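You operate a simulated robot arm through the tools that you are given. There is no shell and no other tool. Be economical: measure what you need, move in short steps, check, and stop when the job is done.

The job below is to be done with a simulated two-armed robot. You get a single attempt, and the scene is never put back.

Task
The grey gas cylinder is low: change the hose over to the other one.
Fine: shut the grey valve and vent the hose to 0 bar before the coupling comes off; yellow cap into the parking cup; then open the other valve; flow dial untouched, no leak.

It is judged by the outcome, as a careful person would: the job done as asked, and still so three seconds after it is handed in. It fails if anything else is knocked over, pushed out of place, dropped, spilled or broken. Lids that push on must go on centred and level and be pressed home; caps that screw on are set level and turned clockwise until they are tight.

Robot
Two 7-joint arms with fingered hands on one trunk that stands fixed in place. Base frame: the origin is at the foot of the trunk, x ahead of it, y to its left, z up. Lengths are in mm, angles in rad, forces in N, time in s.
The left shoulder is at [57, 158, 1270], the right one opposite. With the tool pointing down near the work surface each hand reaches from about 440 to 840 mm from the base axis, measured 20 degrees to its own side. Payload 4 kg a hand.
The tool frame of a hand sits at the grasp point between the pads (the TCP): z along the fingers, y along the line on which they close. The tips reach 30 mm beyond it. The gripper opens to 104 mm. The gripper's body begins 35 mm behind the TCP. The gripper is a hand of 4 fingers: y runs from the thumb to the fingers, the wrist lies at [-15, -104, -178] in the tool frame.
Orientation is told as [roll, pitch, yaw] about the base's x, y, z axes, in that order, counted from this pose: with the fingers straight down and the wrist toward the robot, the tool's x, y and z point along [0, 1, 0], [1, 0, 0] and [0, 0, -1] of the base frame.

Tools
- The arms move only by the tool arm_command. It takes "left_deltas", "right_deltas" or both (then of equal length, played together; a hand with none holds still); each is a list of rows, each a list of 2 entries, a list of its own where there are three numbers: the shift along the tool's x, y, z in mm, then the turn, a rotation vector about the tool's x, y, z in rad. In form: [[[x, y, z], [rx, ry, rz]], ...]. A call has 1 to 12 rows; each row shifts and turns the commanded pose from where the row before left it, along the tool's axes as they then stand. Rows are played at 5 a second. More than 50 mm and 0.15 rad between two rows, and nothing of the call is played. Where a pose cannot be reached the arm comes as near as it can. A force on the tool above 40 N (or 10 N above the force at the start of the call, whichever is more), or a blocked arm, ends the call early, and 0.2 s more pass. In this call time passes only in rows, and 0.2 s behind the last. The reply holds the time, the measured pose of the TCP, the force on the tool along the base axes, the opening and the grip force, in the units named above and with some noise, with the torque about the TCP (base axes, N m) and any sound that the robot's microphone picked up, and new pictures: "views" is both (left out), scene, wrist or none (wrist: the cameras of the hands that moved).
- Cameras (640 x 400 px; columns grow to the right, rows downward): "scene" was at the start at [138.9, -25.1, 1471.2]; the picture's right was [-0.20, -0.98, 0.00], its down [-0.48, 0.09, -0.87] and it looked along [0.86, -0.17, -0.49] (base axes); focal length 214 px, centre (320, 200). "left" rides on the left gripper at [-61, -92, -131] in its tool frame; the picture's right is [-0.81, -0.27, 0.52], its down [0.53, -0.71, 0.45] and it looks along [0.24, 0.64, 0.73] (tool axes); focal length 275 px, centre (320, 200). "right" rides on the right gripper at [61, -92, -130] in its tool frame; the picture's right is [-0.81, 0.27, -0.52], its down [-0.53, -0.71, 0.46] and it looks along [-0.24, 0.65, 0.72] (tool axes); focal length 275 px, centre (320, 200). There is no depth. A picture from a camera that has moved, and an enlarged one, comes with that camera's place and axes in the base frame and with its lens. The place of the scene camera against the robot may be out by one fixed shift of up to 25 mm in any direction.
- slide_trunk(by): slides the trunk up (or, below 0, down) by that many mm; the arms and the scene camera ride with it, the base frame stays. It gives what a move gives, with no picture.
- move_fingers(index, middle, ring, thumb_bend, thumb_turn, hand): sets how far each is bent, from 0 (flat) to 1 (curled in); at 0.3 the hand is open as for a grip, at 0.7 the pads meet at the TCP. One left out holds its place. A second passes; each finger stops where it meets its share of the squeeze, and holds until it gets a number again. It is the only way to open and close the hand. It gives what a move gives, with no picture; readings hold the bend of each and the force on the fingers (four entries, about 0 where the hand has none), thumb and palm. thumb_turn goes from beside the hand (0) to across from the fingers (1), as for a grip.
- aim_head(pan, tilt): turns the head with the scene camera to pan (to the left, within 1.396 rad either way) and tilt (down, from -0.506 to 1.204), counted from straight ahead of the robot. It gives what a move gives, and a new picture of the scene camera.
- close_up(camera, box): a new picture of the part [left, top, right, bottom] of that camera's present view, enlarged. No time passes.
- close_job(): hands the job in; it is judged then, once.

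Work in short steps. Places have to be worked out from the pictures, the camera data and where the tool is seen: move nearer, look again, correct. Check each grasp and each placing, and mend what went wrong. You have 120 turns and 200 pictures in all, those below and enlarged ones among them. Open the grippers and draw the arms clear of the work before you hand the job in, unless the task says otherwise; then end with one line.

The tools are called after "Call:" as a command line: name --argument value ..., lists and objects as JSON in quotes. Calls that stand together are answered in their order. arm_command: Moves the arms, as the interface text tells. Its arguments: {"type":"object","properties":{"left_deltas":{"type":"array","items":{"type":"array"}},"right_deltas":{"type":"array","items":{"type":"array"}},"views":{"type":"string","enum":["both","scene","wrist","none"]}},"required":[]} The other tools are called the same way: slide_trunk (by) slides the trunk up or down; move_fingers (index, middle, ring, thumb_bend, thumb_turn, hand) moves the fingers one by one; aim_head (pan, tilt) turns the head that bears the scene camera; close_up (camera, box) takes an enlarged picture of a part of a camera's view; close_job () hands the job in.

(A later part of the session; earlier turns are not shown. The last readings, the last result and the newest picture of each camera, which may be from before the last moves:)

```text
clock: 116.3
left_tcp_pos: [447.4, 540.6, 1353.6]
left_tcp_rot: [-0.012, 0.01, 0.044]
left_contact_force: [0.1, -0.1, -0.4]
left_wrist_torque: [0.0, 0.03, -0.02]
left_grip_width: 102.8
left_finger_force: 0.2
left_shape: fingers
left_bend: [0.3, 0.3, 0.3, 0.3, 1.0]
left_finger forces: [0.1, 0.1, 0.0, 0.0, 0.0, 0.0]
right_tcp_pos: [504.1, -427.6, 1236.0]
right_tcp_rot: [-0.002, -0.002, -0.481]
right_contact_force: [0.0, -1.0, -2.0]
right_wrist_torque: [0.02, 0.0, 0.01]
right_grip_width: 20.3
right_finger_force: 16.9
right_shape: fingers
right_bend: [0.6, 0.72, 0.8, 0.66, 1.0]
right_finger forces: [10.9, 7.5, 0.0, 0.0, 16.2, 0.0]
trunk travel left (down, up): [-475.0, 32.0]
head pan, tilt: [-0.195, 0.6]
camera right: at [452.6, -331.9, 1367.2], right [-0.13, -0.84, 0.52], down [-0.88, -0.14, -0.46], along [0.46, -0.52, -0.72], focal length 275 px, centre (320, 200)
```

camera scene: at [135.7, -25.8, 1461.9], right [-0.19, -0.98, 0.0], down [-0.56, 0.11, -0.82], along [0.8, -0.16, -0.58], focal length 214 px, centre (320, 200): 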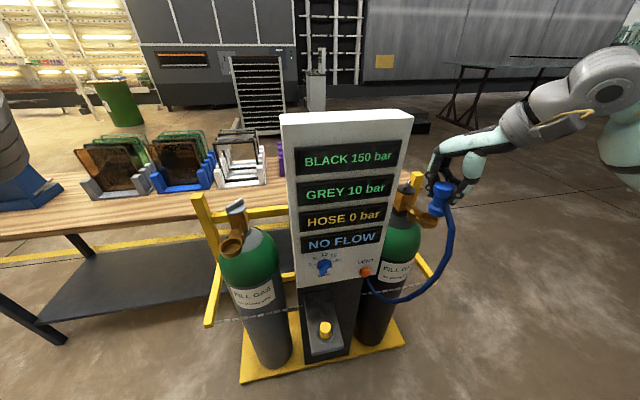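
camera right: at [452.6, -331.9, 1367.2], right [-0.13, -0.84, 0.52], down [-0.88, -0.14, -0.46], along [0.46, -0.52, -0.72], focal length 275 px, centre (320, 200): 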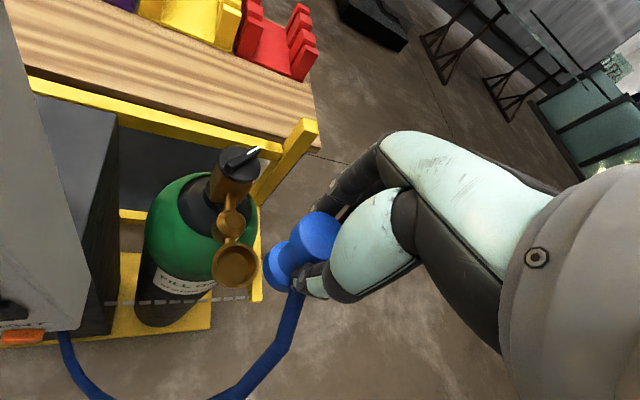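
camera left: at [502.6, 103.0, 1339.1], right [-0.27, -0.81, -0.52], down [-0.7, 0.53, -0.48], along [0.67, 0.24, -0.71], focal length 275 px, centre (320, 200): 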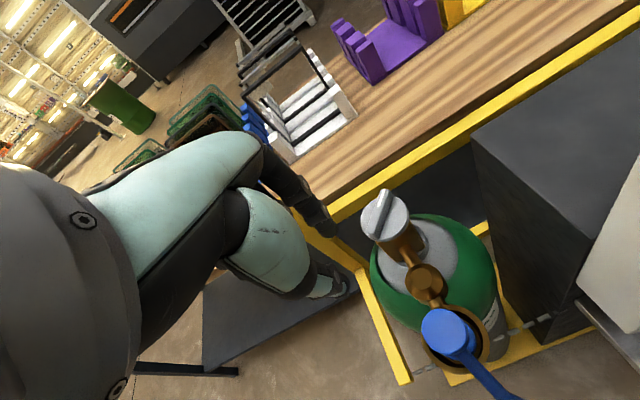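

Ring centre ≈ (554,-435). I move the coupling above it at z≈1140.

Call:
arm_command --right_deltas '[[[7, 24, 10], [0, 0, 0]], [[7, 24, 20], [0, 0, 0]], [[0, 0, 35], [0, 0, 0]], [[0, 0, 30], [0, 0, 0]]]' --views "none"

Call:
close_up --camera "right" --box '[180, 180, 380, 340]'

Call:
close_up --camera "scene" --box '[370, 140, 490, 260]'

```text
clock: 117.3
left_tcp_pos: [445.4, 539.3, 1355.2]
left_tcp_rot: [-0.011, 0.01, 0.043]
left_contact_force: [-0.6, 0.2, 0.2]
left_wrist_torque: [0.0, -0.02, 0.01]
left_grip_width: 102.7
left_finger_force: 0.0
left_shape: fingers
left_bend: [0.3, 0.3, 0.3, 0.3, 1.0]
left_finger forces: [0.0, 0.1, 0.0, 0.1, 0.1, 0.0]
right_tcp_pos: [551.8, -437.9, 1140.2]
right_tcp_rot: [0.001, -0.004, -0.479]
right_contact_force: [-0.1, -0.3, -1.3]
right_wrist_torque: [0.03, 0.0, -0.02]
right_grip_width: 19.8
right_finger_force: 17.3
right_shape: fingers
right_bend: [0.6, 0.72, 0.8, 0.66, 1.0]
right_finger forces: [10.8, 7.3, 0.0, 0.0, 16.1, 0.0]
trunk travel left (down, up): [-475.0, 32.0]
head pan, tilt: [-0.195, 0.6]
```

```text
2.50 times, centred on (280, 260) of right
camera zoom: at [500.1, -341.5, 1271.3], right [-0.13, -0.84, 0.52], down [-0.88, -0.14, -0.46], along [0.46, -0.52, -0.72], focal length 688 px, centre (420, 50)
```

zoom: 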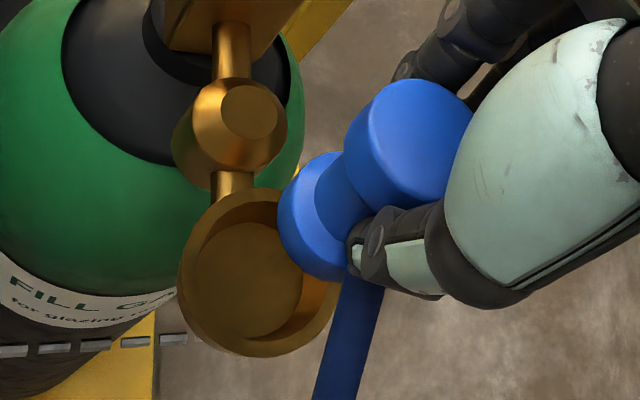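

```text
3.33 times, centred on (430, 200) of scene
camera zoom: at [136.0, -24.9, 1461.9], right [-0.19, -0.98, 0.0], down [-0.56, 0.11, -0.82], along [0.8, -0.16, -0.58], focal length 715 px, centre (-47, 200)
```

zoom: 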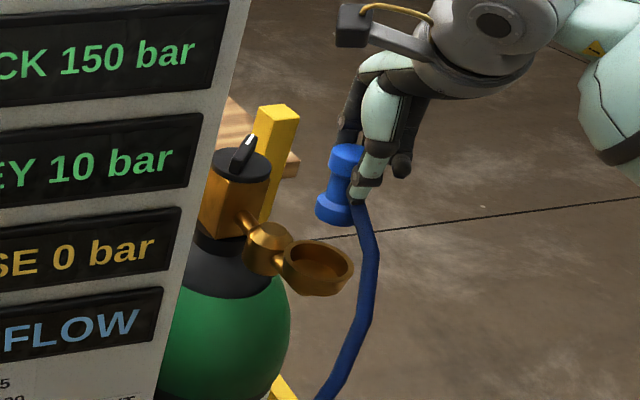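

Nearly aligned; estimates ask for ~3 mm to the right. I shift and lower 30 mm, then compare again.

Call:
arm_command --right_deltas '[[[-3, 0, 10], [0, 0, 0]], [[0, 0, 20], [0, 0, 0]]]' --views "none"

Call:
close_up --camera "right" --box '[180, 180, 380, 340]'

Call:
close_up --camera "scene" --box '[385, 170, 465, 250]'

```text
clock: 117.9
left_tcp_pos: [446.2, 539.4, 1355.3]
left_tcp_rot: [-0.014, 0.008, 0.044]
left_contact_force: [0.2, -0.3, -1.1]
left_wrist_torque: [-0.02, 0.01, -0.01]
left_grip_width: 102.9
left_finger_force: 0.1
left_shape: fingers
left_bend: [0.3, 0.3, 0.3, 0.3, 1.0]
left_finger forces: [0.1, 0.0, 0.0, 0.1, 0.0, 0.0]
right_tcp_pos: [550.1, -441.8, 1111.6]
right_tcp_rot: [0.0, -0.005, -0.479]
right_contact_force: [0.3, -1.1, -0.3]
right_wrist_torque: [0.02, 0.02, 0.02]
right_grip_width: 20.2
right_finger_force: 17.0
right_shape: fingers
right_bend: [0.6, 0.72, 0.8, 0.67, 1.0]
right_finger forces: [10.8, 7.4, 0.0, 0.1, 16.1, 0.1]
trunk travel left (down, up): [-475.0, 32.0]
head pan, tilt: [-0.195, 0.6]
```

```text
2.50 times, centred on (280, 260) of right
camera zoom: at [498.4, -344.9, 1242.3], right [-0.13, -0.84, 0.52], down [-0.88, -0.14, -0.46], along [0.46, -0.52, -0.72], focal length 688 px, centre (420, 50)
```

zoom: 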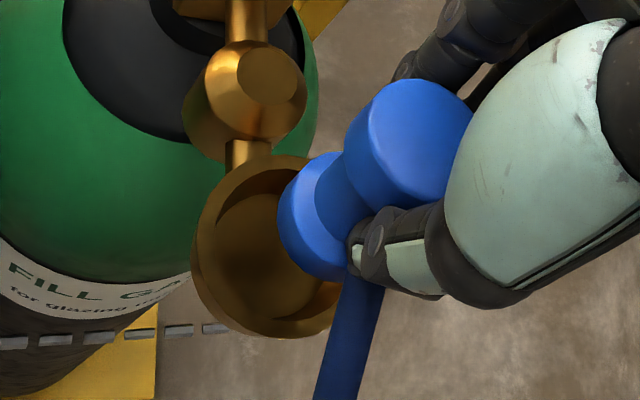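

```text
5.00 times, centred on (425, 210) of scene
camera zoom: at [136.2, -25.0, 1461.9], right [-0.19, -0.98, 0.0], down [-0.56, 0.11, -0.82], along [0.8, -0.16, -0.58], focal length 1072 px, centre (-205, 150)
```

zoom: 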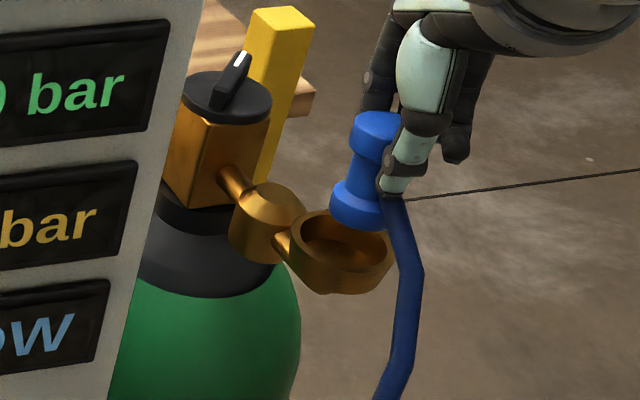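

Both views agree the flange meets the ring's centre after ~25 mm more. I lower 12 mm and check again.

Call:
arm_command --right_deltas '[[[0, 0, 12], [0, 0, 0]]]' --views "none"

Call:
close_up --camera "right" --box '[180, 180, 380, 340]'

Call:
close_up --camera "scene" --box '[385, 170, 465, 250]'

```text
clock: 118.3
left_tcp_pos: [445.6, 538.8, 1355.2]
left_tcp_rot: [-0.013, 0.01, 0.044]
left_contact_force: [0.5, -0.9, -1.2]
left_wrist_torque: [0.02, 0.03, 0.0]
left_grip_width: 103.0
left_finger_force: 0.1
left_shape: fingers
left_bend: [0.3, 0.3, 0.3, 0.3, 1.0]
left_finger forces: [0.1, 0.1, 0.1, 0.1, 0.0, 0.1]
right_tcp_pos: [551.0, -441.5, 1099.0]
right_tcp_rot: [-0.002, -0.004, -0.479]
right_contact_force: [0.9, -0.3, -1.0]
right_wrist_torque: [0.0, 0.02, 0.02]
right_grip_width: 19.9
right_finger_force: 17.6
right_shape: fingers
right_bend: [0.6, 0.72, 0.8, 0.67, 1.0]
right_finger forces: [10.9, 7.3, 0.0, 0.1, 16.1, 0.0]
trunk travel left (down, up): [-475.0, 32.0]
head pan, tilt: [-0.195, 0.6]
```

```text
2.50 times, centred on (280, 260) of right
camera zoom: at [498.9, -344.7, 1230.2], right [-0.13, -0.85, 0.52], down [-0.88, -0.14, -0.46], along [0.46, -0.51, -0.72], focal length 688 px, centre (420, 50)
```

zoom: 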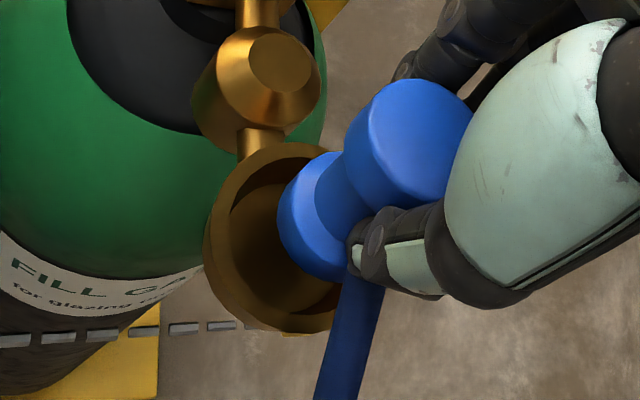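

```text
5.00 times, centred on (425, 210) of scene
camera zoom: at [136.6, -24.8, 1461.8], right [-0.19, -0.98, 0.0], down [-0.57, 0.11, -0.82], along [0.8, -0.16, -0.58], focal length 1072 px, centre (-205, 150)
```

zoom: 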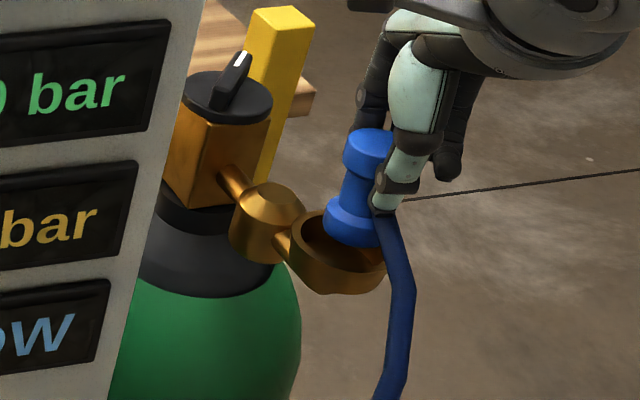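

The flange looks ~3–4 mm too far right. I correct (+y 3.5, −x 1.5) and lower 8 mm, checking force and picture.

Call:
arm_command --right_deltas '[[[2.4, -2.9, 0], [0, 0, 0]], [[0, 0, 4], [0, 0, 0]], [[0, 0, 4], [0, 0, 0]]]' --views "none"

Call:
close_up --camera "right" --box '[180, 180, 380, 340]'

Call:
close_up --camera "scene" --box '[385, 170, 465, 250]'

```text
clock: 119.1
left_tcp_pos: [445.4, 539.1, 1354.5]
left_tcp_rot: [-0.01, 0.011, 0.044]
left_contact_force: [-0.7, -0.8, -0.3]
left_wrist_torque: [-0.01, 0.01, -0.01]
left_grip_width: 102.7
left_finger_force: 0.1
left_shape: fingers
left_bend: [0.3, 0.3, 0.3, 0.3, 1.0]
left_finger forces: [0.0, 0.1, 0.1, 0.0, 0.0, 0.1]
right_tcp_pos: [549.0, -438.9, 1090.0]
right_tcp_rot: [0.0, -0.004, -0.478]
right_contact_force: [-0.3, -0.5, -0.3]
right_wrist_torque: [0.0, 0.0, -0.01]
right_grip_width: 19.9
right_finger_force: 17.0
right_shape: fingers
right_bend: [0.6, 0.72, 0.8, 0.67, 1.0]
right_finger forces: [10.8, 7.3, 0.0, 0.0, 16.2, 0.0]
trunk travel left (down, up): [-475.0, 32.0]
head pan, tilt: [-0.195, 0.6]
```

```text
2.50 times, centred on (280, 260) of right
camera zoom: at [497.9, -341.4, 1221.0], right [-0.13, -0.84, 0.52], down [-0.88, -0.14, -0.46], along [0.46, -0.52, -0.72], focal length 688 px, centre (420, 50)
```

zoom: 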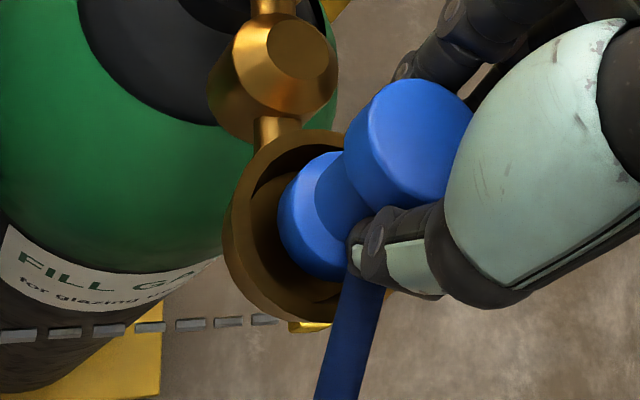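

```text
5.00 times, centred on (425, 210) of scene
camera zoom: at [136.6, -24.6, 1461.8], right [-0.19, -0.98, 0.0], down [-0.57, 0.11, -0.82], along [0.8, -0.16, -0.58], focal length 1072 px, centre (-205, 150)
```

zoom: 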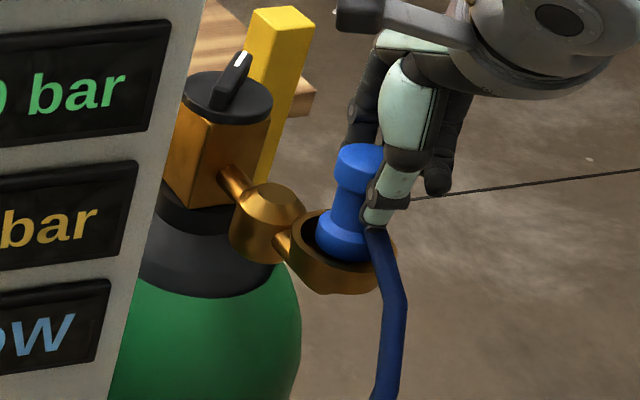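

The flange is entering the ring, centred. I continue down in small steps until it seats.

Call:
arm_command --right_deltas '[[[0, 0, 3], [0, 0, 0]], [[0, 0, 3], [0, 0, 0]], [[0, 0, 2], [0, 0, 0]]]' --views "none"

Call:
close_up --camera "right" --box '[180, 180, 380, 340]'

Call:
close_up --camera "scene" --box '[385, 170, 465, 250]'

```text
clock: 119.9
left_tcp_pos: [446.0, 539.4, 1355.4]
left_tcp_rot: [-0.014, 0.01, 0.044]
left_contact_force: [-0.1, 0.9, 0.3]
left_wrist_torque: [-0.02, -0.01, 0.02]
left_grip_width: 102.8
left_finger_force: 0.0
left_shape: fingers
left_bend: [0.3, 0.3, 0.3, 0.3, 1.0]
left_finger forces: [0.1, 0.0, 0.0, 0.1, 0.0, 0.1]
right_tcp_pos: [550.1, -437.4, 1082.9]
right_tcp_rot: [0.0, -0.004, -0.479]
right_contact_force: [-0.2, 0.8, 0.3]
right_wrist_torque: [-0.02, 0.01, 0.01]
right_grip_width: 20.0
right_finger_force: 17.3
right_shape: fingers
right_bend: [0.6, 0.72, 0.8, 0.67, 1.0]
right_finger forces: [10.9, 7.5, 0.0, 0.0, 16.1, 0.0]
trunk travel left (down, up): [-475.0, 32.0]
head pan, tilt: [-0.195, 0.6]
```

```text
2.50 times, centred on (280, 260) of right
camera zoom: at [498.0, -341.1, 1213.5], right [-0.13, -0.84, 0.52], down [-0.88, -0.14, -0.46], along [0.46, -0.52, -0.72], focal length 688 px, centre (420, 50)
```

zoom: 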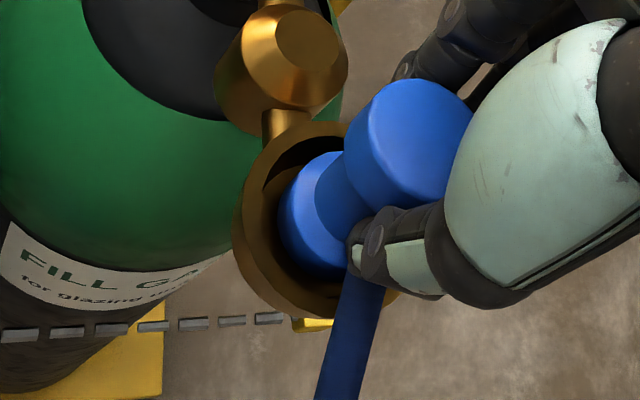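

```text
5.00 times, centred on (425, 210) of scene
camera zoom: at [136.7, -24.4, 1461.8], right [-0.19, -0.98, 0.0], down [-0.57, 0.11, -0.82], along [0.8, -0.16, -0.58], focal length 1072 px, centre (-205, 150)
```

zoom: 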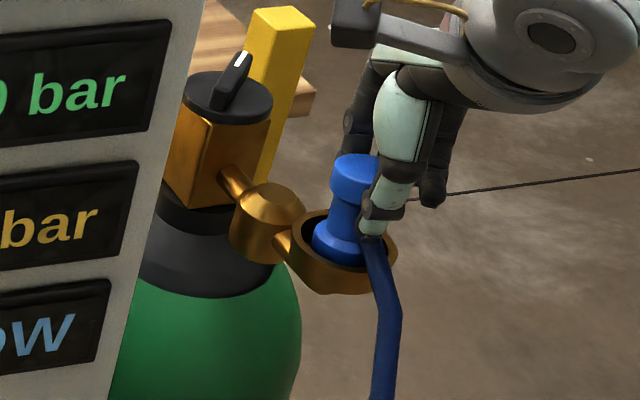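

Inside the ring and well centred. I lower on to the seat, until resistance is felt.

Call:
arm_command --right_deltas '[[[0, 0, 3], [0, 0, 0]], [[0, 0, 2], [0, 0, 0]], [[0, 0, 2], [0, 0, 0]], [[0, 0, 2], [0, 0, 0]]]' --views "none"

Call:
close_up --camera "scene" --box '[385, 170, 465, 250]'

```text
clock: 120.9
left_tcp_pos: [444.0, 540.5, 1354.7]
left_tcp_rot: [-0.015, 0.007, 0.044]
left_contact_force: [-0.6, 0.9, -0.2]
left_wrist_torque: [0.01, -0.01, 0.01]
left_grip_width: 103.1
left_finger_force: 0.0
left_shape: fingers
left_bend: [0.3, 0.3, 0.3, 0.3, 1.0]
left_finger forces: [0.0, 0.1, 0.0, 0.1, 0.0, 0.0]
right_tcp_pos: [549.3, -439.2, 1076.6]
right_tcp_rot: [0.002, -0.011, -0.482]
right_contact_force: [-3.8, -1.5, 14.8]
right_wrist_torque: [-0.02, -0.07, -0.02]
right_grip_width: 19.3
right_finger_force: 17.7
right_shape: fingers
right_bend: [0.6, 0.72, 0.8, 0.67, 1.0]
right_finger forces: [10.5, 8.4, 0.0, 0.0, 17.4, 0.0]
trunk travel left (down, up): [-475.0, 32.0]
head pan, tilt: [-0.195, 0.6]
```

```text
5.00 times, centred on (425, 210) of scene
camera zoom: at [133.5, -23.3, 1462.3], right [-0.19, -0.98, 0.0], down [-0.56, 0.11, -0.82], along [0.8, -0.16, -0.57], focal length 1072 px, centre (-205, 150)
```

zoom: 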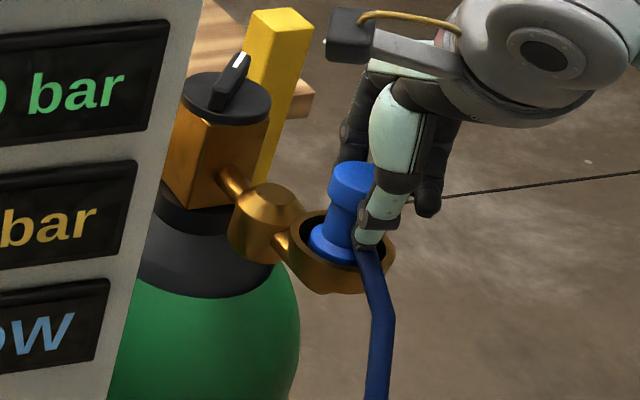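

Resistance of ~15 N: it bears on something. I look with the wrist camera to compare with how it sat on the grey outlet.

Call:
close_up --camera "right" --box '[200, 180, 380, 330]'

```text
2.67 times, centred on (290, 255) of right
camera zoom: at [496.1, -340.8, 1207.0], right [-0.14, -0.84, 0.52], down [-0.87, -0.14, -0.46], along [0.47, -0.52, -0.72], focal length 734 px, centre (400, 53)
```

zoom: 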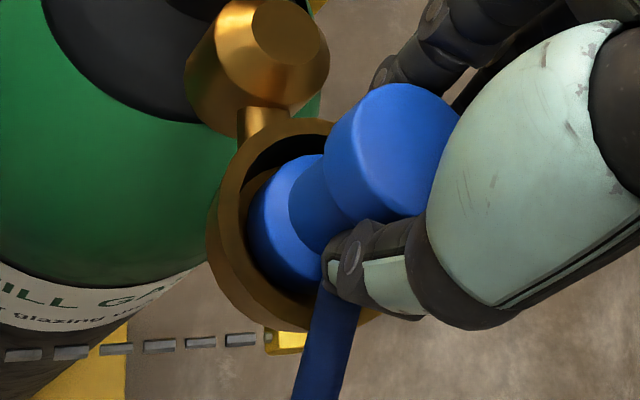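

It seems ~3 mm too far left (+y) to drop home. I raise 2 mm, shift 2.5 mm right, and press down again.

Call:
arm_command --right_deltas '[[[0, 0, -3], [0, 0, 0]], [[-2.7, 0, 0], [0, 0, 0]], [[0, 0, 3], [0, 0, 0]], [[0, 0, 3], [0, 0, 0]], [[0, 0, 2], [0, 0, 0]]]' --views "none"

Call:
close_up --camera "scene" --box '[385, 170, 465, 250]'

```text
clock: 122.1
left_tcp_pos: [444.3, 540.3, 1354.4]
left_tcp_rot: [-0.015, 0.009, 0.043]
left_contact_force: [-0.5, 0.4, 0.0]
left_wrist_torque: [0.02, 0.0, -0.01]
left_grip_width: 102.7
left_finger_force: 0.1
left_shape: fingers
left_bend: [0.3, 0.3, 0.3, 0.3, 1.0]
left_finger forces: [0.0, 0.1, 0.1, 0.1, 0.0, 0.0]
right_tcp_pos: [546.4, -439.3, 1071.6]
right_tcp_rot: [0.0, -0.008, -0.48]
right_contact_force: [-3.8, 0.3, 17.7]
right_wrist_torque: [0.13, 0.05, -0.04]
right_grip_width: 18.6
right_finger_force: 15.1
right_shape: fingers
right_bend: [0.59, 0.73, 0.8, 0.69, 1.0]
right_finger forces: [11.4, 2.0, 0.1, 0.0, 16.3, 0.0]
trunk travel left (down, up): [-475.0, 32.0]
head pan, tilt: [-0.195, 0.6]
```

```text
5.00 times, centred on (425, 210) of scene
camera zoom: at [133.1, -22.4, 1462.3], right [-0.19, -0.98, 0.0], down [-0.56, 0.11, -0.82], along [0.8, -0.16, -0.57], focal length 1072 px, centre (-205, 150)
```

zoom: 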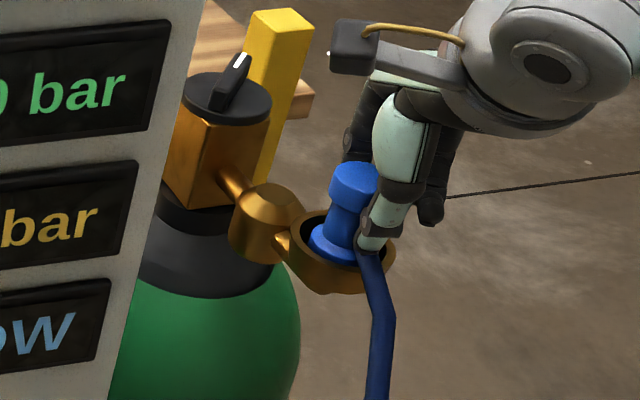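

The coupling itself did not go deeper: it rests on the floor of the ring. I open the fingers and inspect how it sits.

Call:
move_fingers --hand "right" --index 0.5 --middle 0.5 --ring 0.5 --thumb_bend 0.48

Call:
close_up --camera "scene" --box '[385, 170, 465, 250]'

Call:
close_up --camera "right" --box '[180, 160, 380, 330]'

```text
clock: 123.1
left_tcp_pos: [446.2, 539.9, 1354.2]
left_tcp_rot: [-0.014, 0.011, 0.043]
left_contact_force: [0.0, -0.3, 0.5]
left_wrist_torque: [0.02, -0.01, 0.02]
left_grip_width: 102.8
left_finger_force: 0.1
left_shape: fingers
left_bend: [0.3, 0.3, 0.3, 0.3, 1.0]
left_finger forces: [0.0, 0.1, 0.0, 0.0, 0.0, 0.1]
right_tcp_pos: [549.4, -440.4, 1070.0]
right_tcp_rot: [-0.001, -0.004, -0.478]
right_contact_force: [7.0, -3.3, 11.6]
right_wrist_torque: [0.01, 0.06, 0.01]
right_grip_width: 39.0
right_finger_force: 7.6
right_shape: fingers
right_bend: [0.5, 0.5, 0.5, 0.58, 1.0]
right_finger forces: [0.0, 0.0, 0.0, 0.0, 15.0, 0.1]
trunk travel left (down, up): [-475.0, 32.0]
head pan, tilt: [-0.195, 0.6]
```

```text
5.00 times, centred on (425, 210) of scene
camera zoom: at [136.6, -23.9, 1461.9], right [-0.19, -0.98, 0.0], down [-0.57, 0.11, -0.82], along [0.8, -0.16, -0.58], focal length 1072 px, centre (-205, 150)
```

zoom: 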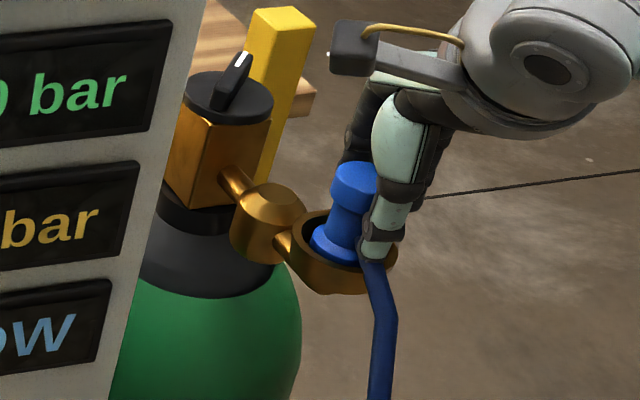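

```text
2.35 times, centred on (280, 245) of right
camera zoom: at [496.8, -343.7, 1200.1], right [-0.13, -0.84, 0.52], down [-0.88, -0.14, -0.46], along [0.46, -0.52, -0.72], focal length 648 px, centre (414, 94)
```

zoom: 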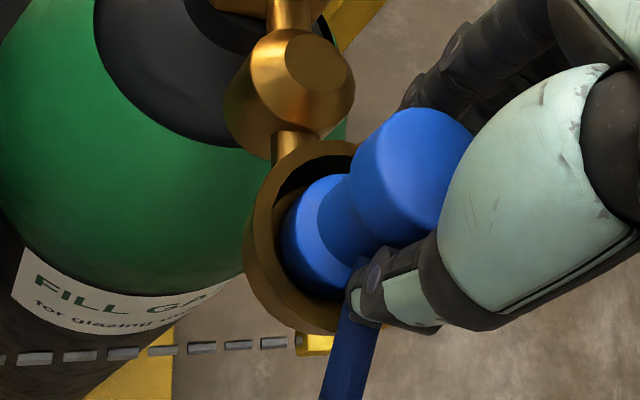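

The thumb is wedged on the rim. I raise 14 mm and open, leaving the coupling standing, then look.

Call:
arm_command --right_deltas '[[[0, 0, -6], [0, 0, 0]], [[0, 0, -8], [0, 0, 0]]]' --views "none"

Call:
move_fingers --hand "right" --index 0.4 --middle 0.4 --ring 0.4 --thumb_bend 0.4

Call:
arm_command --right_deltas '[[[0, 0, -25], [0, 0, 0]], [[0, 0, -25], [0, 0, 0]]]' --views "none"

Call:
close_up --camera "scene" --box '[385, 170, 465, 250]'

Call:
close_up --camera "right" --box '[180, 180, 380, 340]'

```text
clock: 123.7
left_tcp_pos: [445.7, 540.3, 1354.2]
left_tcp_rot: [-0.013, 0.008, 0.044]
left_contact_force: [0.4, -1.7, 0.5]
left_wrist_torque: [-0.03, 0.01, 0.0]
left_grip_width: 102.8
left_finger_force: 0.1
left_shape: fingers
left_bend: [0.3, 0.3, 0.3, 0.3, 1.0]
left_finger forces: [0.0, 0.1, 0.1, 0.0, 0.0, 0.0]
right_tcp_pos: [548.4, -439.3, 1083.6]
right_tcp_rot: [-0.002, -0.001, -0.477]
right_contact_force: [-0.8, 0.5, 0.8]
right_wrist_torque: [0.01, 0.0, 0.02]
right_grip_width: 53.9
right_finger_force: 0.1
right_shape: fingers
right_bend: [0.5, 0.5, 0.5, 0.48, 1.0]
right_finger forces: [0.0, 0.1, 0.0, 0.0, 0.0, 0.0]
trunk travel left (down, up): [-475.0, 32.0]
head pan, tilt: [-0.195, 0.6]
```

```text
clock: 124.7
left_tcp_pos: [446.8, 539.3, 1354.4]
left_tcp_rot: [-0.012, 0.011, 0.043]
left_contact_force: [0.7, 0.2, -0.2]
left_wrist_torque: [-0.01, -0.03, 0.01]
left_grip_width: 102.9
left_finger_force: 0.1
left_shape: fingers
left_bend: [0.3, 0.3, 0.3, 0.3, 1.0]
left_finger forces: [0.0, 0.0, 0.0, 0.1, 0.0, 0.0]
right_tcp_pos: [549.4, -441.2, 1082.3]
right_tcp_rot: [0.001, -0.005, -0.48]
right_contact_force: [-0.2, 0.2, 0.1]
right_wrist_torque: [-0.02, -0.04, -0.02]
right_grip_width: 77.4
right_finger_force: 0.0
right_shape: fingers
right_bend: [0.4, 0.4, 0.4, 0.4, 0.99]
right_finger forces: [0.0, 0.1, 0.0, 0.0, 0.0, 0.0]
trunk travel left (down, up): [-475.0, 32.0]
head pan, tilt: [-0.195, 0.6]
```

```text
clock: 125.3
left_tcp_pos: [445.7, 539.7, 1355.2]
left_tcp_rot: [-0.015, 0.009, 0.044]
left_contact_force: [0.9, -0.2, 0.9]
left_wrist_torque: [0.03, 0.01, 0.01]
left_grip_width: 102.7
left_finger_force: 0.2
left_shape: fingers
left_bend: [0.3, 0.3, 0.3, 0.3, 1.0]
left_finger forces: [0.0, 0.0, 0.0, 0.0, 0.1, 0.0]
right_tcp_pos: [548.4, -438.6, 1134.5]
right_tcp_rot: [-0.002, -0.003, -0.48]
right_contact_force: [0.8, 0.1, -0.6]
right_wrist_torque: [-0.02, -0.01, 0.0]
right_grip_width: 77.4
right_finger_force: 0.2
right_shape: fingers
right_bend: [0.4, 0.4, 0.4, 0.4, 0.99]
right_finger forces: [0.0, 0.0, 0.1, 0.0, 0.1, 0.0]
trunk travel left (down, up): [-475.0, 32.0]
head pan, tilt: [-0.195, 0.6]
```

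```text
5.00 times, centred on (425, 210) of scene
camera zoom: at [136.5, -24.0, 1461.9], right [-0.19, -0.98, 0.0], down [-0.57, 0.11, -0.82], along [0.8, -0.16, -0.58], focal length 1072 px, centre (-205, 150)
```

zoom: 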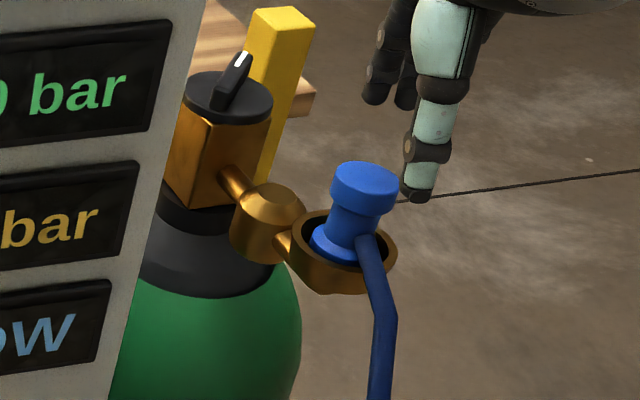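

```text
2.50 times, centred on (280, 260) of right
camera zoom: at [496.1, -342.1, 1265.2], right [-0.13, -0.84, 0.52], down [-0.88, -0.15, -0.46], along [0.46, -0.52, -0.72], focal length 688 px, centre (420, 50)
```

zoom: 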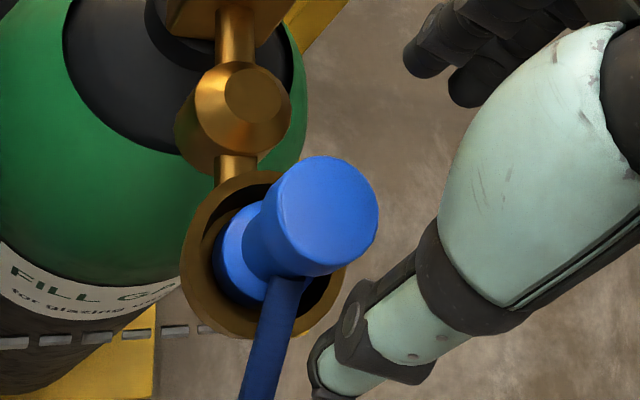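

The coupling stands upright in the ring, its top at ≈1072 as on the grey outlet, centred within ~2 mm. Next the black valve at ≈(688,-430): I raise, set index+thumb for a clockwise couple (mirror of the move that worked), yaw to 0.22 and go above it.

Call:
arm_command --right_deltas '[[[0, 0, -40], [0, 0, 0]], [[0, 0, -10], [0, 0, -0.14]], [[0, 0, 0], [0, 0, -0.14]], [[0, 0, 0], [0, 0, -0.14]], [[0, 0, 0], [0, 0, -0.14]], [[0, 0, 0], [0, 0, -0.14]], [[-7, 35, 0], [0, 0, 0]], [[-7, 35, 0], [0, 0, 0]], [[-7, 35, 0], [0, 0, 0]], [[-7, 33, 0], [0, 0, 0]]]' --views "none"

Call:
move_fingers --hand "right" --index 0.6 --middle 1.0 --ring 1.0 --thumb_bend 0.6

Call:
close_up --camera "right" --box '[140, 120, 460, 360]'

```text
clock: 127.5
left_tcp_pos: [447.0, 539.9, 1354.6]
left_tcp_rot: [-0.013, 0.01, 0.043]
left_contact_force: [0.2, 0.0, -0.3]
left_wrist_torque: [0.02, 0.0, 0.01]
left_grip_width: 103.0
left_finger_force: 0.1
left_shape: fingers
left_bend: [0.3, 0.3, 0.3, 0.3, 1.0]
left_finger forces: [0.0, 0.0, 0.0, 0.0, 0.0, 0.0]
right_tcp_pos: [592.2, -438.8, 1171.9]
right_tcp_rot: [-0.009, -0.008, 0.2]
right_contact_force: [0.7, -0.6, -0.4]
right_wrist_torque: [-0.01, -0.01, 0.0]
right_grip_width: 77.9
right_finger_force: 0.1
right_shape: fingers
right_bend: [0.4, 0.4, 0.4, 0.4, 0.99]
right_finger forces: [0.0, 0.0, 0.1, 0.1, 0.0, 0.0]
right hand out of reach, approached as far as the arm can: row 7, 8, 9, 10
trunk travel left (down, up): [-475.0, 32.0]
head pan, tilt: [-0.195, 0.6]
```

```text
clock: 128.5
left_tcp_pos: [446.7, 539.2, 1354.6]
left_tcp_rot: [-0.014, 0.011, 0.044]
left_contact_force: [0.6, -0.5, -0.1]
left_wrist_torque: [0.0, 0.01, 0.0]
left_grip_width: 102.8
left_finger_force: 0.0
left_shape: fingers
left_bend: [0.3, 0.3, 0.3, 0.3, 1.0]
left_finger forces: [0.0, 0.0, 0.0, 0.0, 0.0, 0.0]
right_tcp_pos: [591.3, -440.3, 1171.5]
right_tcp_rot: [-0.01, -0.008, 0.2]
right_contact_force: [0.0, 0.0, -0.1]
right_wrist_torque: [0.03, 0.0, -0.02]
right_grip_width: 26.6
right_finger_force: 0.0
right_shape: fingers
right_bend: [0.6, 1.0, 1.0, 0.6, 1.0]
right_finger forces: [0.0, 0.0, 0.1, 0.0, 0.1, 0.1]
trunk travel left (down, up): [-475.0, 32.0]
head pan, tilt: [-0.195, 0.6]
```

```text
1.67 times, centred on (300, 240) of right
camera zoom: at [489.0, -397.6, 1302.0], right [0.43, -0.74, 0.53], down [-0.59, -0.67, -0.46], along [0.69, -0.12, -0.72], focal length 459 px, centre (353, 133)
```

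zoom: 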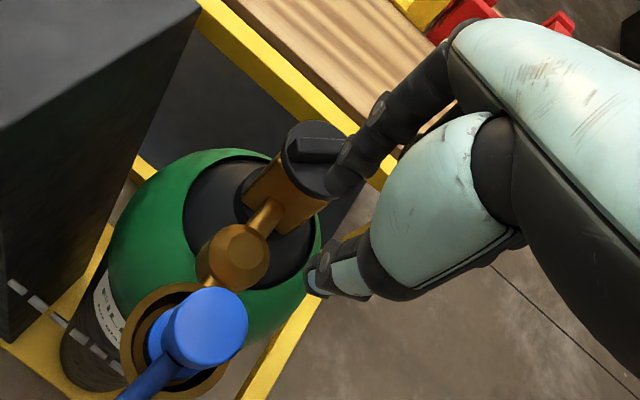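

With yaw 0.2 the arm can't extend that far. Since the handle turns with about 1 N, I'll instead push the bar's near end with pinched index and thumb as a peg, at yaw −0.3. First I take that pose above the valve.

Call:
move_fingers --hand "right" --index 0.7 --middle 1.0 --ring 1.0 --thumb_bend 0.7

Call:
arm_command --right_deltas '[[[0, -20, 0], [0, 0, 0.125]], [[-2, -14, 0], [0, 0, 0.125]], [[-2, 0, 0], [0, 0, 0.125]], [[0, 0, 0], [0, 0, 0.125]], [[0, 0, 10], [0, 0, 0]]]' --views "none"

Call:
close_up --camera "right" --box '[180, 140, 420, 320]'

```text
clock: 129.5
left_tcp_pos: [445.6, 539.2, 1354.3]
left_tcp_rot: [-0.013, 0.011, 0.043]
left_contact_force: [1.4, 0.3, -0.4]
left_wrist_torque: [0.03, -0.03, -0.02]
left_grip_width: 103.0
left_finger_force: 0.1
left_shape: fingers
left_bend: [0.3, 0.3, 0.3, 0.3, 1.0]
left_finger forces: [0.0, 0.0, 0.0, 0.0, 0.0, 0.0]
right_tcp_pos: [591.8, -439.2, 1172.3]
right_tcp_rot: [-0.008, -0.007, 0.2]
right_contact_force: [-0.3, 0.6, -0.7]
right_wrist_torque: [0.03, -0.01, 0.01]
right_grip_width: 1.9
right_finger_force: 0.1
right_shape: fingers
right_bend: [0.7, 1.0, 1.0, 0.7, 1.0]
right_finger forces: [0.0, 0.0, 0.0, 0.0, 0.0, 0.0]
trunk travel left (down, up): [-475.0, 32.0]
head pan, tilt: [-0.195, 0.6]
```

```text
clock: 130.7
left_tcp_pos: [444.5, 539.1, 1354.7]
left_tcp_rot: [-0.013, 0.008, 0.044]
left_contact_force: [0.0, -1.0, -0.4]
left_wrist_torque: [-0.02, 0.0, 0.0]
left_grip_width: 102.6
left_finger_force: 0.0
left_shape: fingers
left_bend: [0.3, 0.3, 0.3, 0.3, 1.0]
left_finger forces: [0.1, 0.0, 0.1, 0.0, 0.1, 0.0]
right_tcp_pos: [556.6, -449.1, 1160.8]
right_tcp_rot: [0.002, -0.005, -0.281]
right_contact_force: [-1.1, 0.2, -0.5]
right_wrist_torque: [-0.01, -0.01, 0.01]
right_grip_width: 1.7
right_finger_force: 0.2
right_shape: fingers
right_bend: [0.7, 1.0, 1.0, 0.7, 1.0]
right_finger forces: [0.0, 0.1, 0.0, 0.0, 0.1, 0.0]
trunk travel left (down, up): [-475.0, 32.0]
head pan, tilt: [-0.195, 0.6]
```

```text
2.22 times, centred on (300, 230) of right
camera zoom: at [487.6, -365.3, 1291.4], right [0.04, -0.85, 0.52], down [-0.83, -0.31, -0.46], along [0.56, -0.41, -0.72], focal length 612 px, centre (364, 133)
```

zoom: 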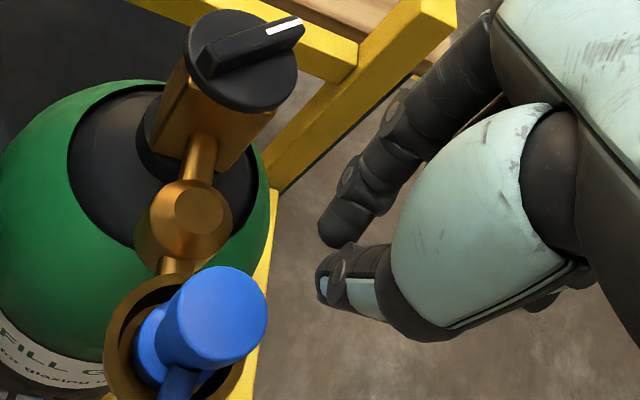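

Valve centre (687,-429), bar ends (664,-408) and (710,-451), mark at the far right. I move the peg to its start behind the near end at (658,-431), still high, then go down.

Call:
arm_command --right_deltas '[[[14, 31, 0], [0, 0, 0]], [[14, 31, 0], [0, 0, 0]], [[13, 31, 0], [0, 0, 0]], [[0, 0, 25], [0, 0, 0]]]' --views "none"

Call:
close_up --camera "right" --box '[180, 140, 420, 320]'

Call:
close_up --camera "scene" --box '[370, 140, 470, 240]'

```text
clock: 131.7
left_tcp_pos: [445.7, 539.4, 1355.5]
left_tcp_rot: [-0.013, 0.009, 0.044]
left_contact_force: [0.1, 0.5, -0.2]
left_wrist_torque: [0.01, 0.03, 0.0]
left_grip_width: 102.8
left_finger_force: 0.0
left_shape: fingers
left_bend: [0.3, 0.3, 0.3, 0.3, 1.0]
left_finger forces: [0.0, 0.0, 0.1, 0.0, 0.1, 0.1]
right_tcp_pos: [661.6, -436.0, 1134.7]
right_tcp_rot: [0.0, -0.004, -0.28]
right_contact_force: [-0.1, -0.2, 0.8]
right_wrist_torque: [-0.01, -0.01, -0.01]
right_grip_width: 1.5
right_finger_force: 0.1
right_shape: fingers
right_bend: [0.7, 1.0, 1.0, 0.7, 1.0]
right_finger forces: [0.0, 0.0, 0.0, 0.1, 0.0, 0.1]
trunk travel left (down, up): [-475.0, 32.0]
head pan, tilt: [-0.195, 0.6]
```

```text
2.22 times, centred on (300, 230) of right
camera zoom: at [590.2, -351.7, 1264.7], right [0.04, -0.85, 0.52], down [-0.83, -0.31, -0.46], along [0.55, -0.41, -0.72], focal length 612 px, centre (364, 133)
```

zoom: 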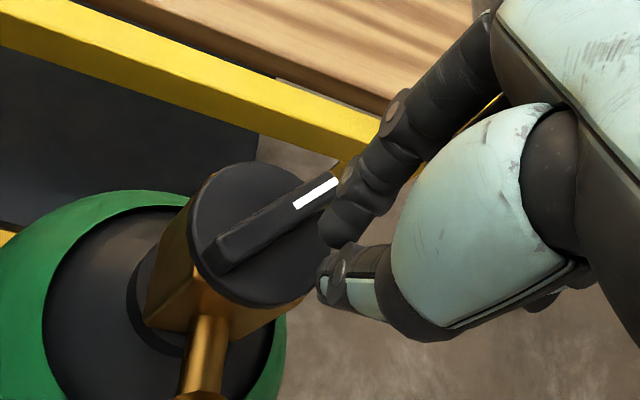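

```text
4.00 times, centred on (420, 190) of scene
camera zoom: at [136.7, -25.2, 1461.8], right [-0.19, -0.98, 0.0], down [-0.57, 0.11, -0.82], along [0.8, -0.16, -0.58], focal length 858 px, centre (-80, 240)
```

zoom: 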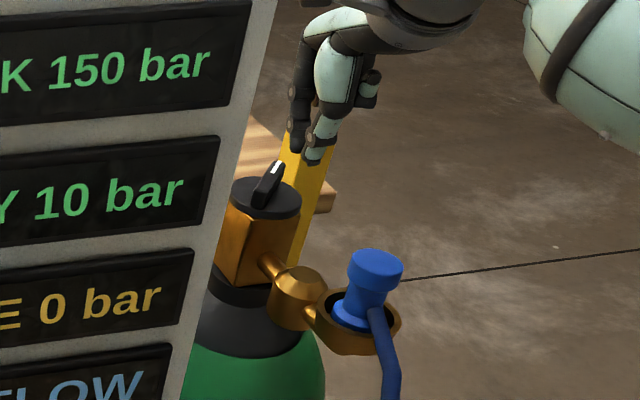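

Positions confirmed. I shift 5 mm back and descend to z≈1091 beside the bar.

Call:
arm_command --right_deltas '[[[0, -5, 15], [0, 0, 0]], [[0, 0, 15], [0, 0, 0]], [[0, 0, 13], [0, 0, 0]]]' --views "none"

Call:
close_up --camera "right" --box '[180, 140, 420, 320]'

```text
clock: 132.5
left_tcp_pos: [446.4, 538.0, 1355.9]
left_tcp_rot: [-0.012, 0.012, 0.045]
left_contact_force: [0.1, -1.2, -0.2]
left_wrist_torque: [0.0, -0.01, 0.0]
left_grip_width: 102.8
left_finger_force: 0.1
left_shape: fingers
left_bend: [0.3, 0.3, 0.3, 0.3, 1.0]
left_finger forces: [0.0, 0.1, 0.1, 0.1, 0.1, 0.0]
right_tcp_pos: [654.5, -432.9, 1092.5]
right_tcp_rot: [-0.001, -0.003, -0.278]
right_contact_force: [-0.4, 0.5, 0.0]
right_wrist_torque: [-0.01, 0.02, 0.02]
right_grip_width: 1.5
right_finger_force: 0.1
right_shape: fingers
right_bend: [0.7, 1.0, 1.0, 0.7, 1.0]
right_finger forces: [0.1, 0.0, 0.0, 0.1, 0.0, 0.1]
trunk travel left (down, up): [-475.0, 32.0]
head pan, tilt: [-0.195, 0.6]
```

```text
2.22 times, centred on (300, 230) of right
camera zoom: at [584.3, -349.3, 1222.9], right [0.04, -0.85, 0.52], down [-0.83, -0.32, -0.46], along [0.55, -0.41, -0.72], focal length 612 px, centre (364, 133)
```

zoom: 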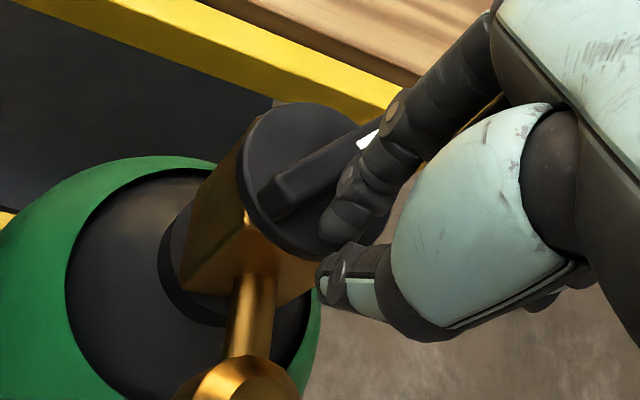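

The fingertips stand beside the bar on its near-right side. I push the near end along a clockwise arc.

Call:
arm_command --right_deltas '[[[0, 0, 2], [0, 0, 0]], [[7.5, 3, 0], [0, 0, 0]], [[7.5, 3, 0], [0, 0, 0]], [[7.5, 3, 0], [0, 0, 0]], [[4.7, 7.5, 0], [0, 0, 0]], [[4.7, 7.5, 0], [0, 0, 0]]]' --views "none"

Call:
close_up --camera "right" --box '[180, 140, 420, 320]'

```text
clock: 133.9
left_tcp_pos: [445.3, 540.2, 1355.5]
left_tcp_rot: [-0.014, 0.011, 0.042]
left_contact_force: [0.3, -1.2, -0.2]
left_wrist_torque: [0.04, -0.03, 0.01]
left_grip_width: 102.7
left_finger_force: 0.0
left_shape: fingers
left_bend: [0.3, 0.3, 0.3, 0.3, 1.0]
left_finger forces: [0.0, 0.0, 0.0, 0.0, 0.0, 0.0]
right_tcp_pos: [686.1, -409.4, 1090.7]
right_tcp_rot: [-0.003, -0.001, -0.279]
right_contact_force: [-1.5, 1.2, 0.5]
right_wrist_torque: [-0.01, 0.02, 0.02]
right_grip_width: 0.1
right_finger_force: 0.9
right_shape: fingers
right_bend: [0.7, 1.0, 1.0, 0.7, 1.0]
right_finger forces: [0.8, 0.0, 0.0, 0.0, 0.1, 0.1]
trunk travel left (down, up): [-475.0, 32.0]
head pan, tilt: [-0.195, 0.6]
```

```text
2.22 times, centred on (300, 230) of right
camera zoom: at [616.0, -325.4, 1221.3], right [0.04, -0.85, 0.52], down [-0.83, -0.32, -0.46], along [0.55, -0.41, -0.72], focal length 612 px, centre (364, 133)
```

zoom: 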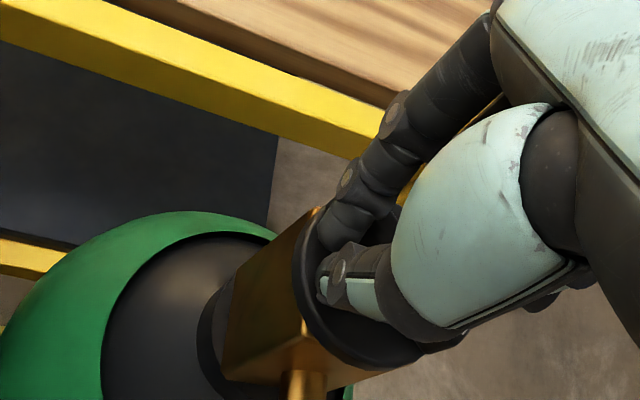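

Light contact (2 N) and it is turning. I continue along the arc.

Call:
arm_command --right_deltas '[[[1.8, 9.9, 0], [0, 0, 0]], [[-2.6, 9, 0], [0, 0, 0]], [[-4, 5, 0], [0, 0, 0]]]' --views "none"

Call:
close_up --camera "scene" --box '[280, 130, 460, 300]'

```text
clock: 134.7
left_tcp_pos: [444.3, 542.4, 1354.2]
left_tcp_rot: [-0.016, 0.007, 0.043]
left_contact_force: [0.5, -0.4, -0.5]
left_wrist_torque: [-0.04, -0.01, -0.01]
left_grip_width: 102.8
left_finger_force: 0.1
left_shape: fingers
left_bend: [0.3, 0.3, 0.3, 0.3, 1.0]
left_finger forces: [0.0, 0.1, 0.0, 0.0, 0.0, 0.1]
right_tcp_pos: [708.0, -420.6, 1098.5]
right_tcp_rot: [0.001, -0.016, -0.284]
right_contact_force: [-6.9, 6.8, 9.2]
right_wrist_torque: [0.24, 0.18, -0.04]
right_grip_width: 1.8
right_finger_force: 8.5
right_shape: fingers
right_bend: [0.71, 1.0, 1.0, 0.64, 1.0]
right_finger forces: [10.5, 0.0, 0.0, 0.0, 6.8, 0.1]
trunk travel left (down, up): [-475.0, 32.0]
head pan, tilt: [-0.195, 0.6]
```

```text
2.35 times, centred on (370, 215) of scene
camera zoom: at [134.6, -20.8, 1462.2], right [-0.19, -0.98, 0.01], down [-0.56, 0.11, -0.82], along [0.8, -0.16, -0.57], focal length 505 px, centre (202, 165)
```

zoom: 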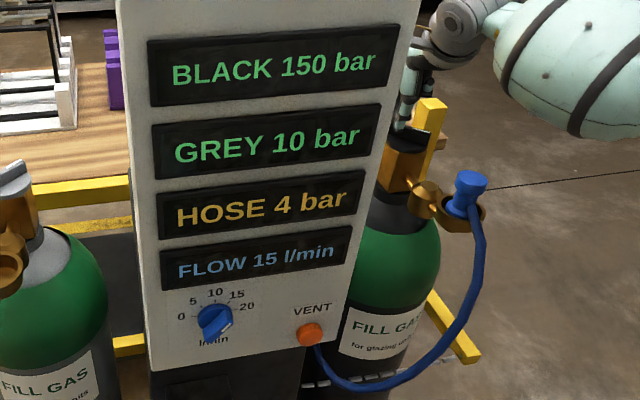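

HOSE 4 bar, FLOW 15 l/min, and no hiss. I lift the hand straight off and check the handle and coupling.

Call:
arm_command --right_deltas '[[[0, 0, -15], [0, 0, 0]], [[0, 0, -30], [0, 0, 0]], [[0, 0, -35], [0, 0, 0]]]' --views "none"

Call:
close_up --camera "right" --box '[100, 140, 420, 380]'

Call:
close_up --camera "scene" --box '[380, 160, 460, 240]'

```text
clock: 135.5
left_tcp_pos: [445.0, 540.8, 1356.4]
left_tcp_rot: [-0.014, 0.009, 0.044]
left_contact_force: [0.5, 0.1, 0.3]
left_wrist_torque: [-0.02, 0.0, -0.01]
left_grip_width: 102.9
left_finger_force: 0.1
left_shape: fingers
left_bend: [0.3, 0.3, 0.3, 0.3, 1.0]
left_finger forces: [0.0, 0.0, 0.1, 0.0, 0.0, 0.0]
right_tcp_pos: [707.4, -423.0, 1171.4]
right_tcp_rot: [-0.002, -0.006, -0.281]
right_contact_force: [-0.2, -0.4, 0.8]
right_wrist_torque: [-0.01, -0.02, 0.01]
right_grip_width: 1.4
right_finger_force: 0.1
right_shape: fingers
right_bend: [0.7, 1.0, 1.0, 0.7, 1.0]
right_finger forces: [0.0, 0.0, 0.1, 0.0, 0.0, 0.0]
trunk travel left (down, up): [-475.0, 32.0]
head pan, tilt: [-0.195, 0.6]
```

```text
1.67 times, centred on (260, 260) of right
camera zoom: at [636.9, -338.2, 1302.2], right [0.04, -0.85, 0.52], down [-0.83, -0.32, -0.46], along [0.56, -0.42, -0.72], focal length 459 px, centre (420, 100)
```

zoom: 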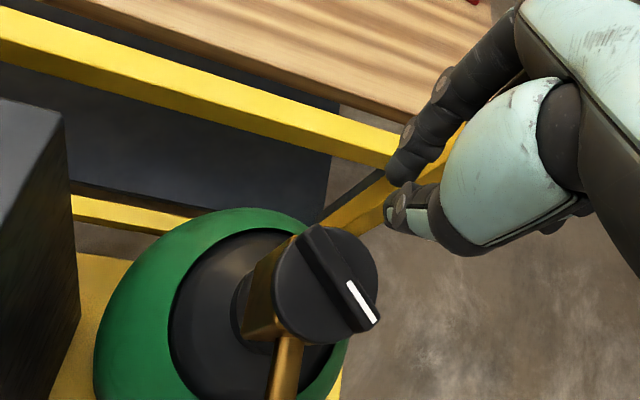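

```text
5.00 times, centred on (420, 200) of scene
camera zoom: at [135.0, -24.0, 1462.0], right [-0.19, -0.98, 0.0], down [-0.56, 0.11, -0.82], along [0.8, -0.16, -0.57], focal length 1072 px, centre (-180, 200)
```

zoom: 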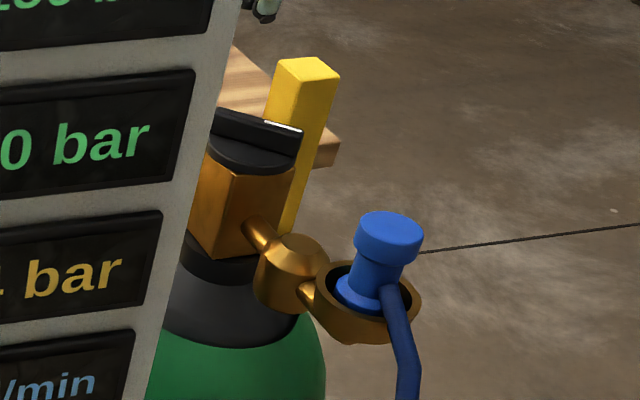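

Black handle now points to ~228° (open); flow is running. I draw the hand back over the coupling at safe height and inspect its seating closely.

Call:
arm_command --right_deltas '[[[-8, -45, 0], [0, 0, 0]], [[-8, -45, 0], [0, 0, 0]], [[-8, -45, 0], [0, 0, 0]], [[-8, -45, 0], [0, 0, 0]]]' --views "none"

Call:
close_up --camera "right" --box '[180, 180, 340, 300]'

Call:
close_up --camera "scene" --box '[405, 185, 455, 235]'

```text
clock: 136.5
left_tcp_pos: [444.0, 538.8, 1356.3]
left_tcp_rot: [-0.014, 0.008, 0.043]
left_contact_force: [-0.6, -0.1, -0.7]
left_wrist_torque: [0.02, -0.01, 0.02]
left_grip_width: 102.7
left_finger_force: 0.1
left_shape: fingers
left_bend: [0.3, 0.3, 0.3, 0.3, 1.0]
left_finger forces: [0.0, 0.0, 0.0, 0.0, 0.0, 0.1]
right_tcp_pos: [523.9, -404.1, 1170.9]
right_tcp_rot: [0.0, -0.007, -0.281]
right_contact_force: [-0.5, -0.2, -0.3]
right_wrist_torque: [-0.02, -0.02, 0.03]
right_grip_width: 1.2
right_finger_force: 0.0
right_shape: fingers
right_bend: [0.7, 1.0, 1.0, 0.7, 1.0]
right_finger forces: [0.0, 0.0, 0.1, 0.0, 0.1, 0.0]
trunk travel left (down, up): [-475.0, 32.0]
head pan, tilt: [-0.195, 0.6]
```

```text
3.33 times, centred on (260, 240) of right
camera zoom: at [452.9, -319.5, 1301.5], right [0.04, -0.85, 0.52], down [-0.83, -0.31, -0.46], along [0.56, -0.41, -0.72], focal length 918 px, centre (520, 67)
```

zoom: 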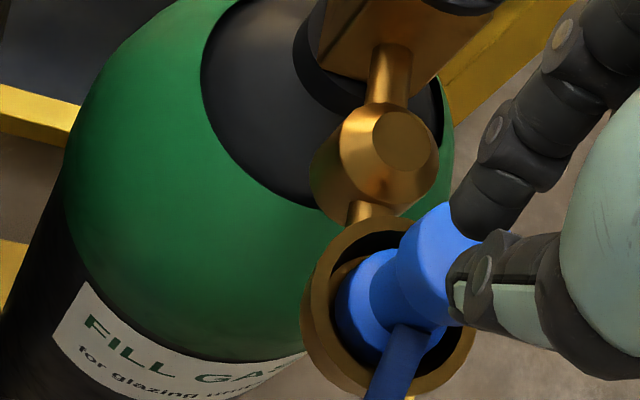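

```text
8.00 times, centred on (430, 210) of scene
camera zoom: at [134.4, -24.9, 1462.1], right [-0.19, -0.98, 0.0], down [-0.56, 0.11, -0.82], along [0.8, -0.16, -0.57], focal length 1716 px, centre (-560, 120)
```

zoom: 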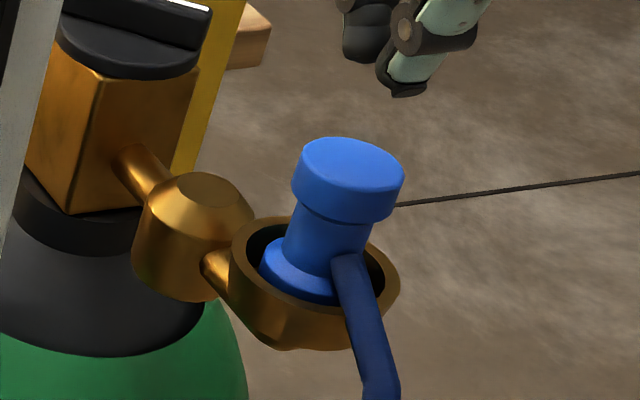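

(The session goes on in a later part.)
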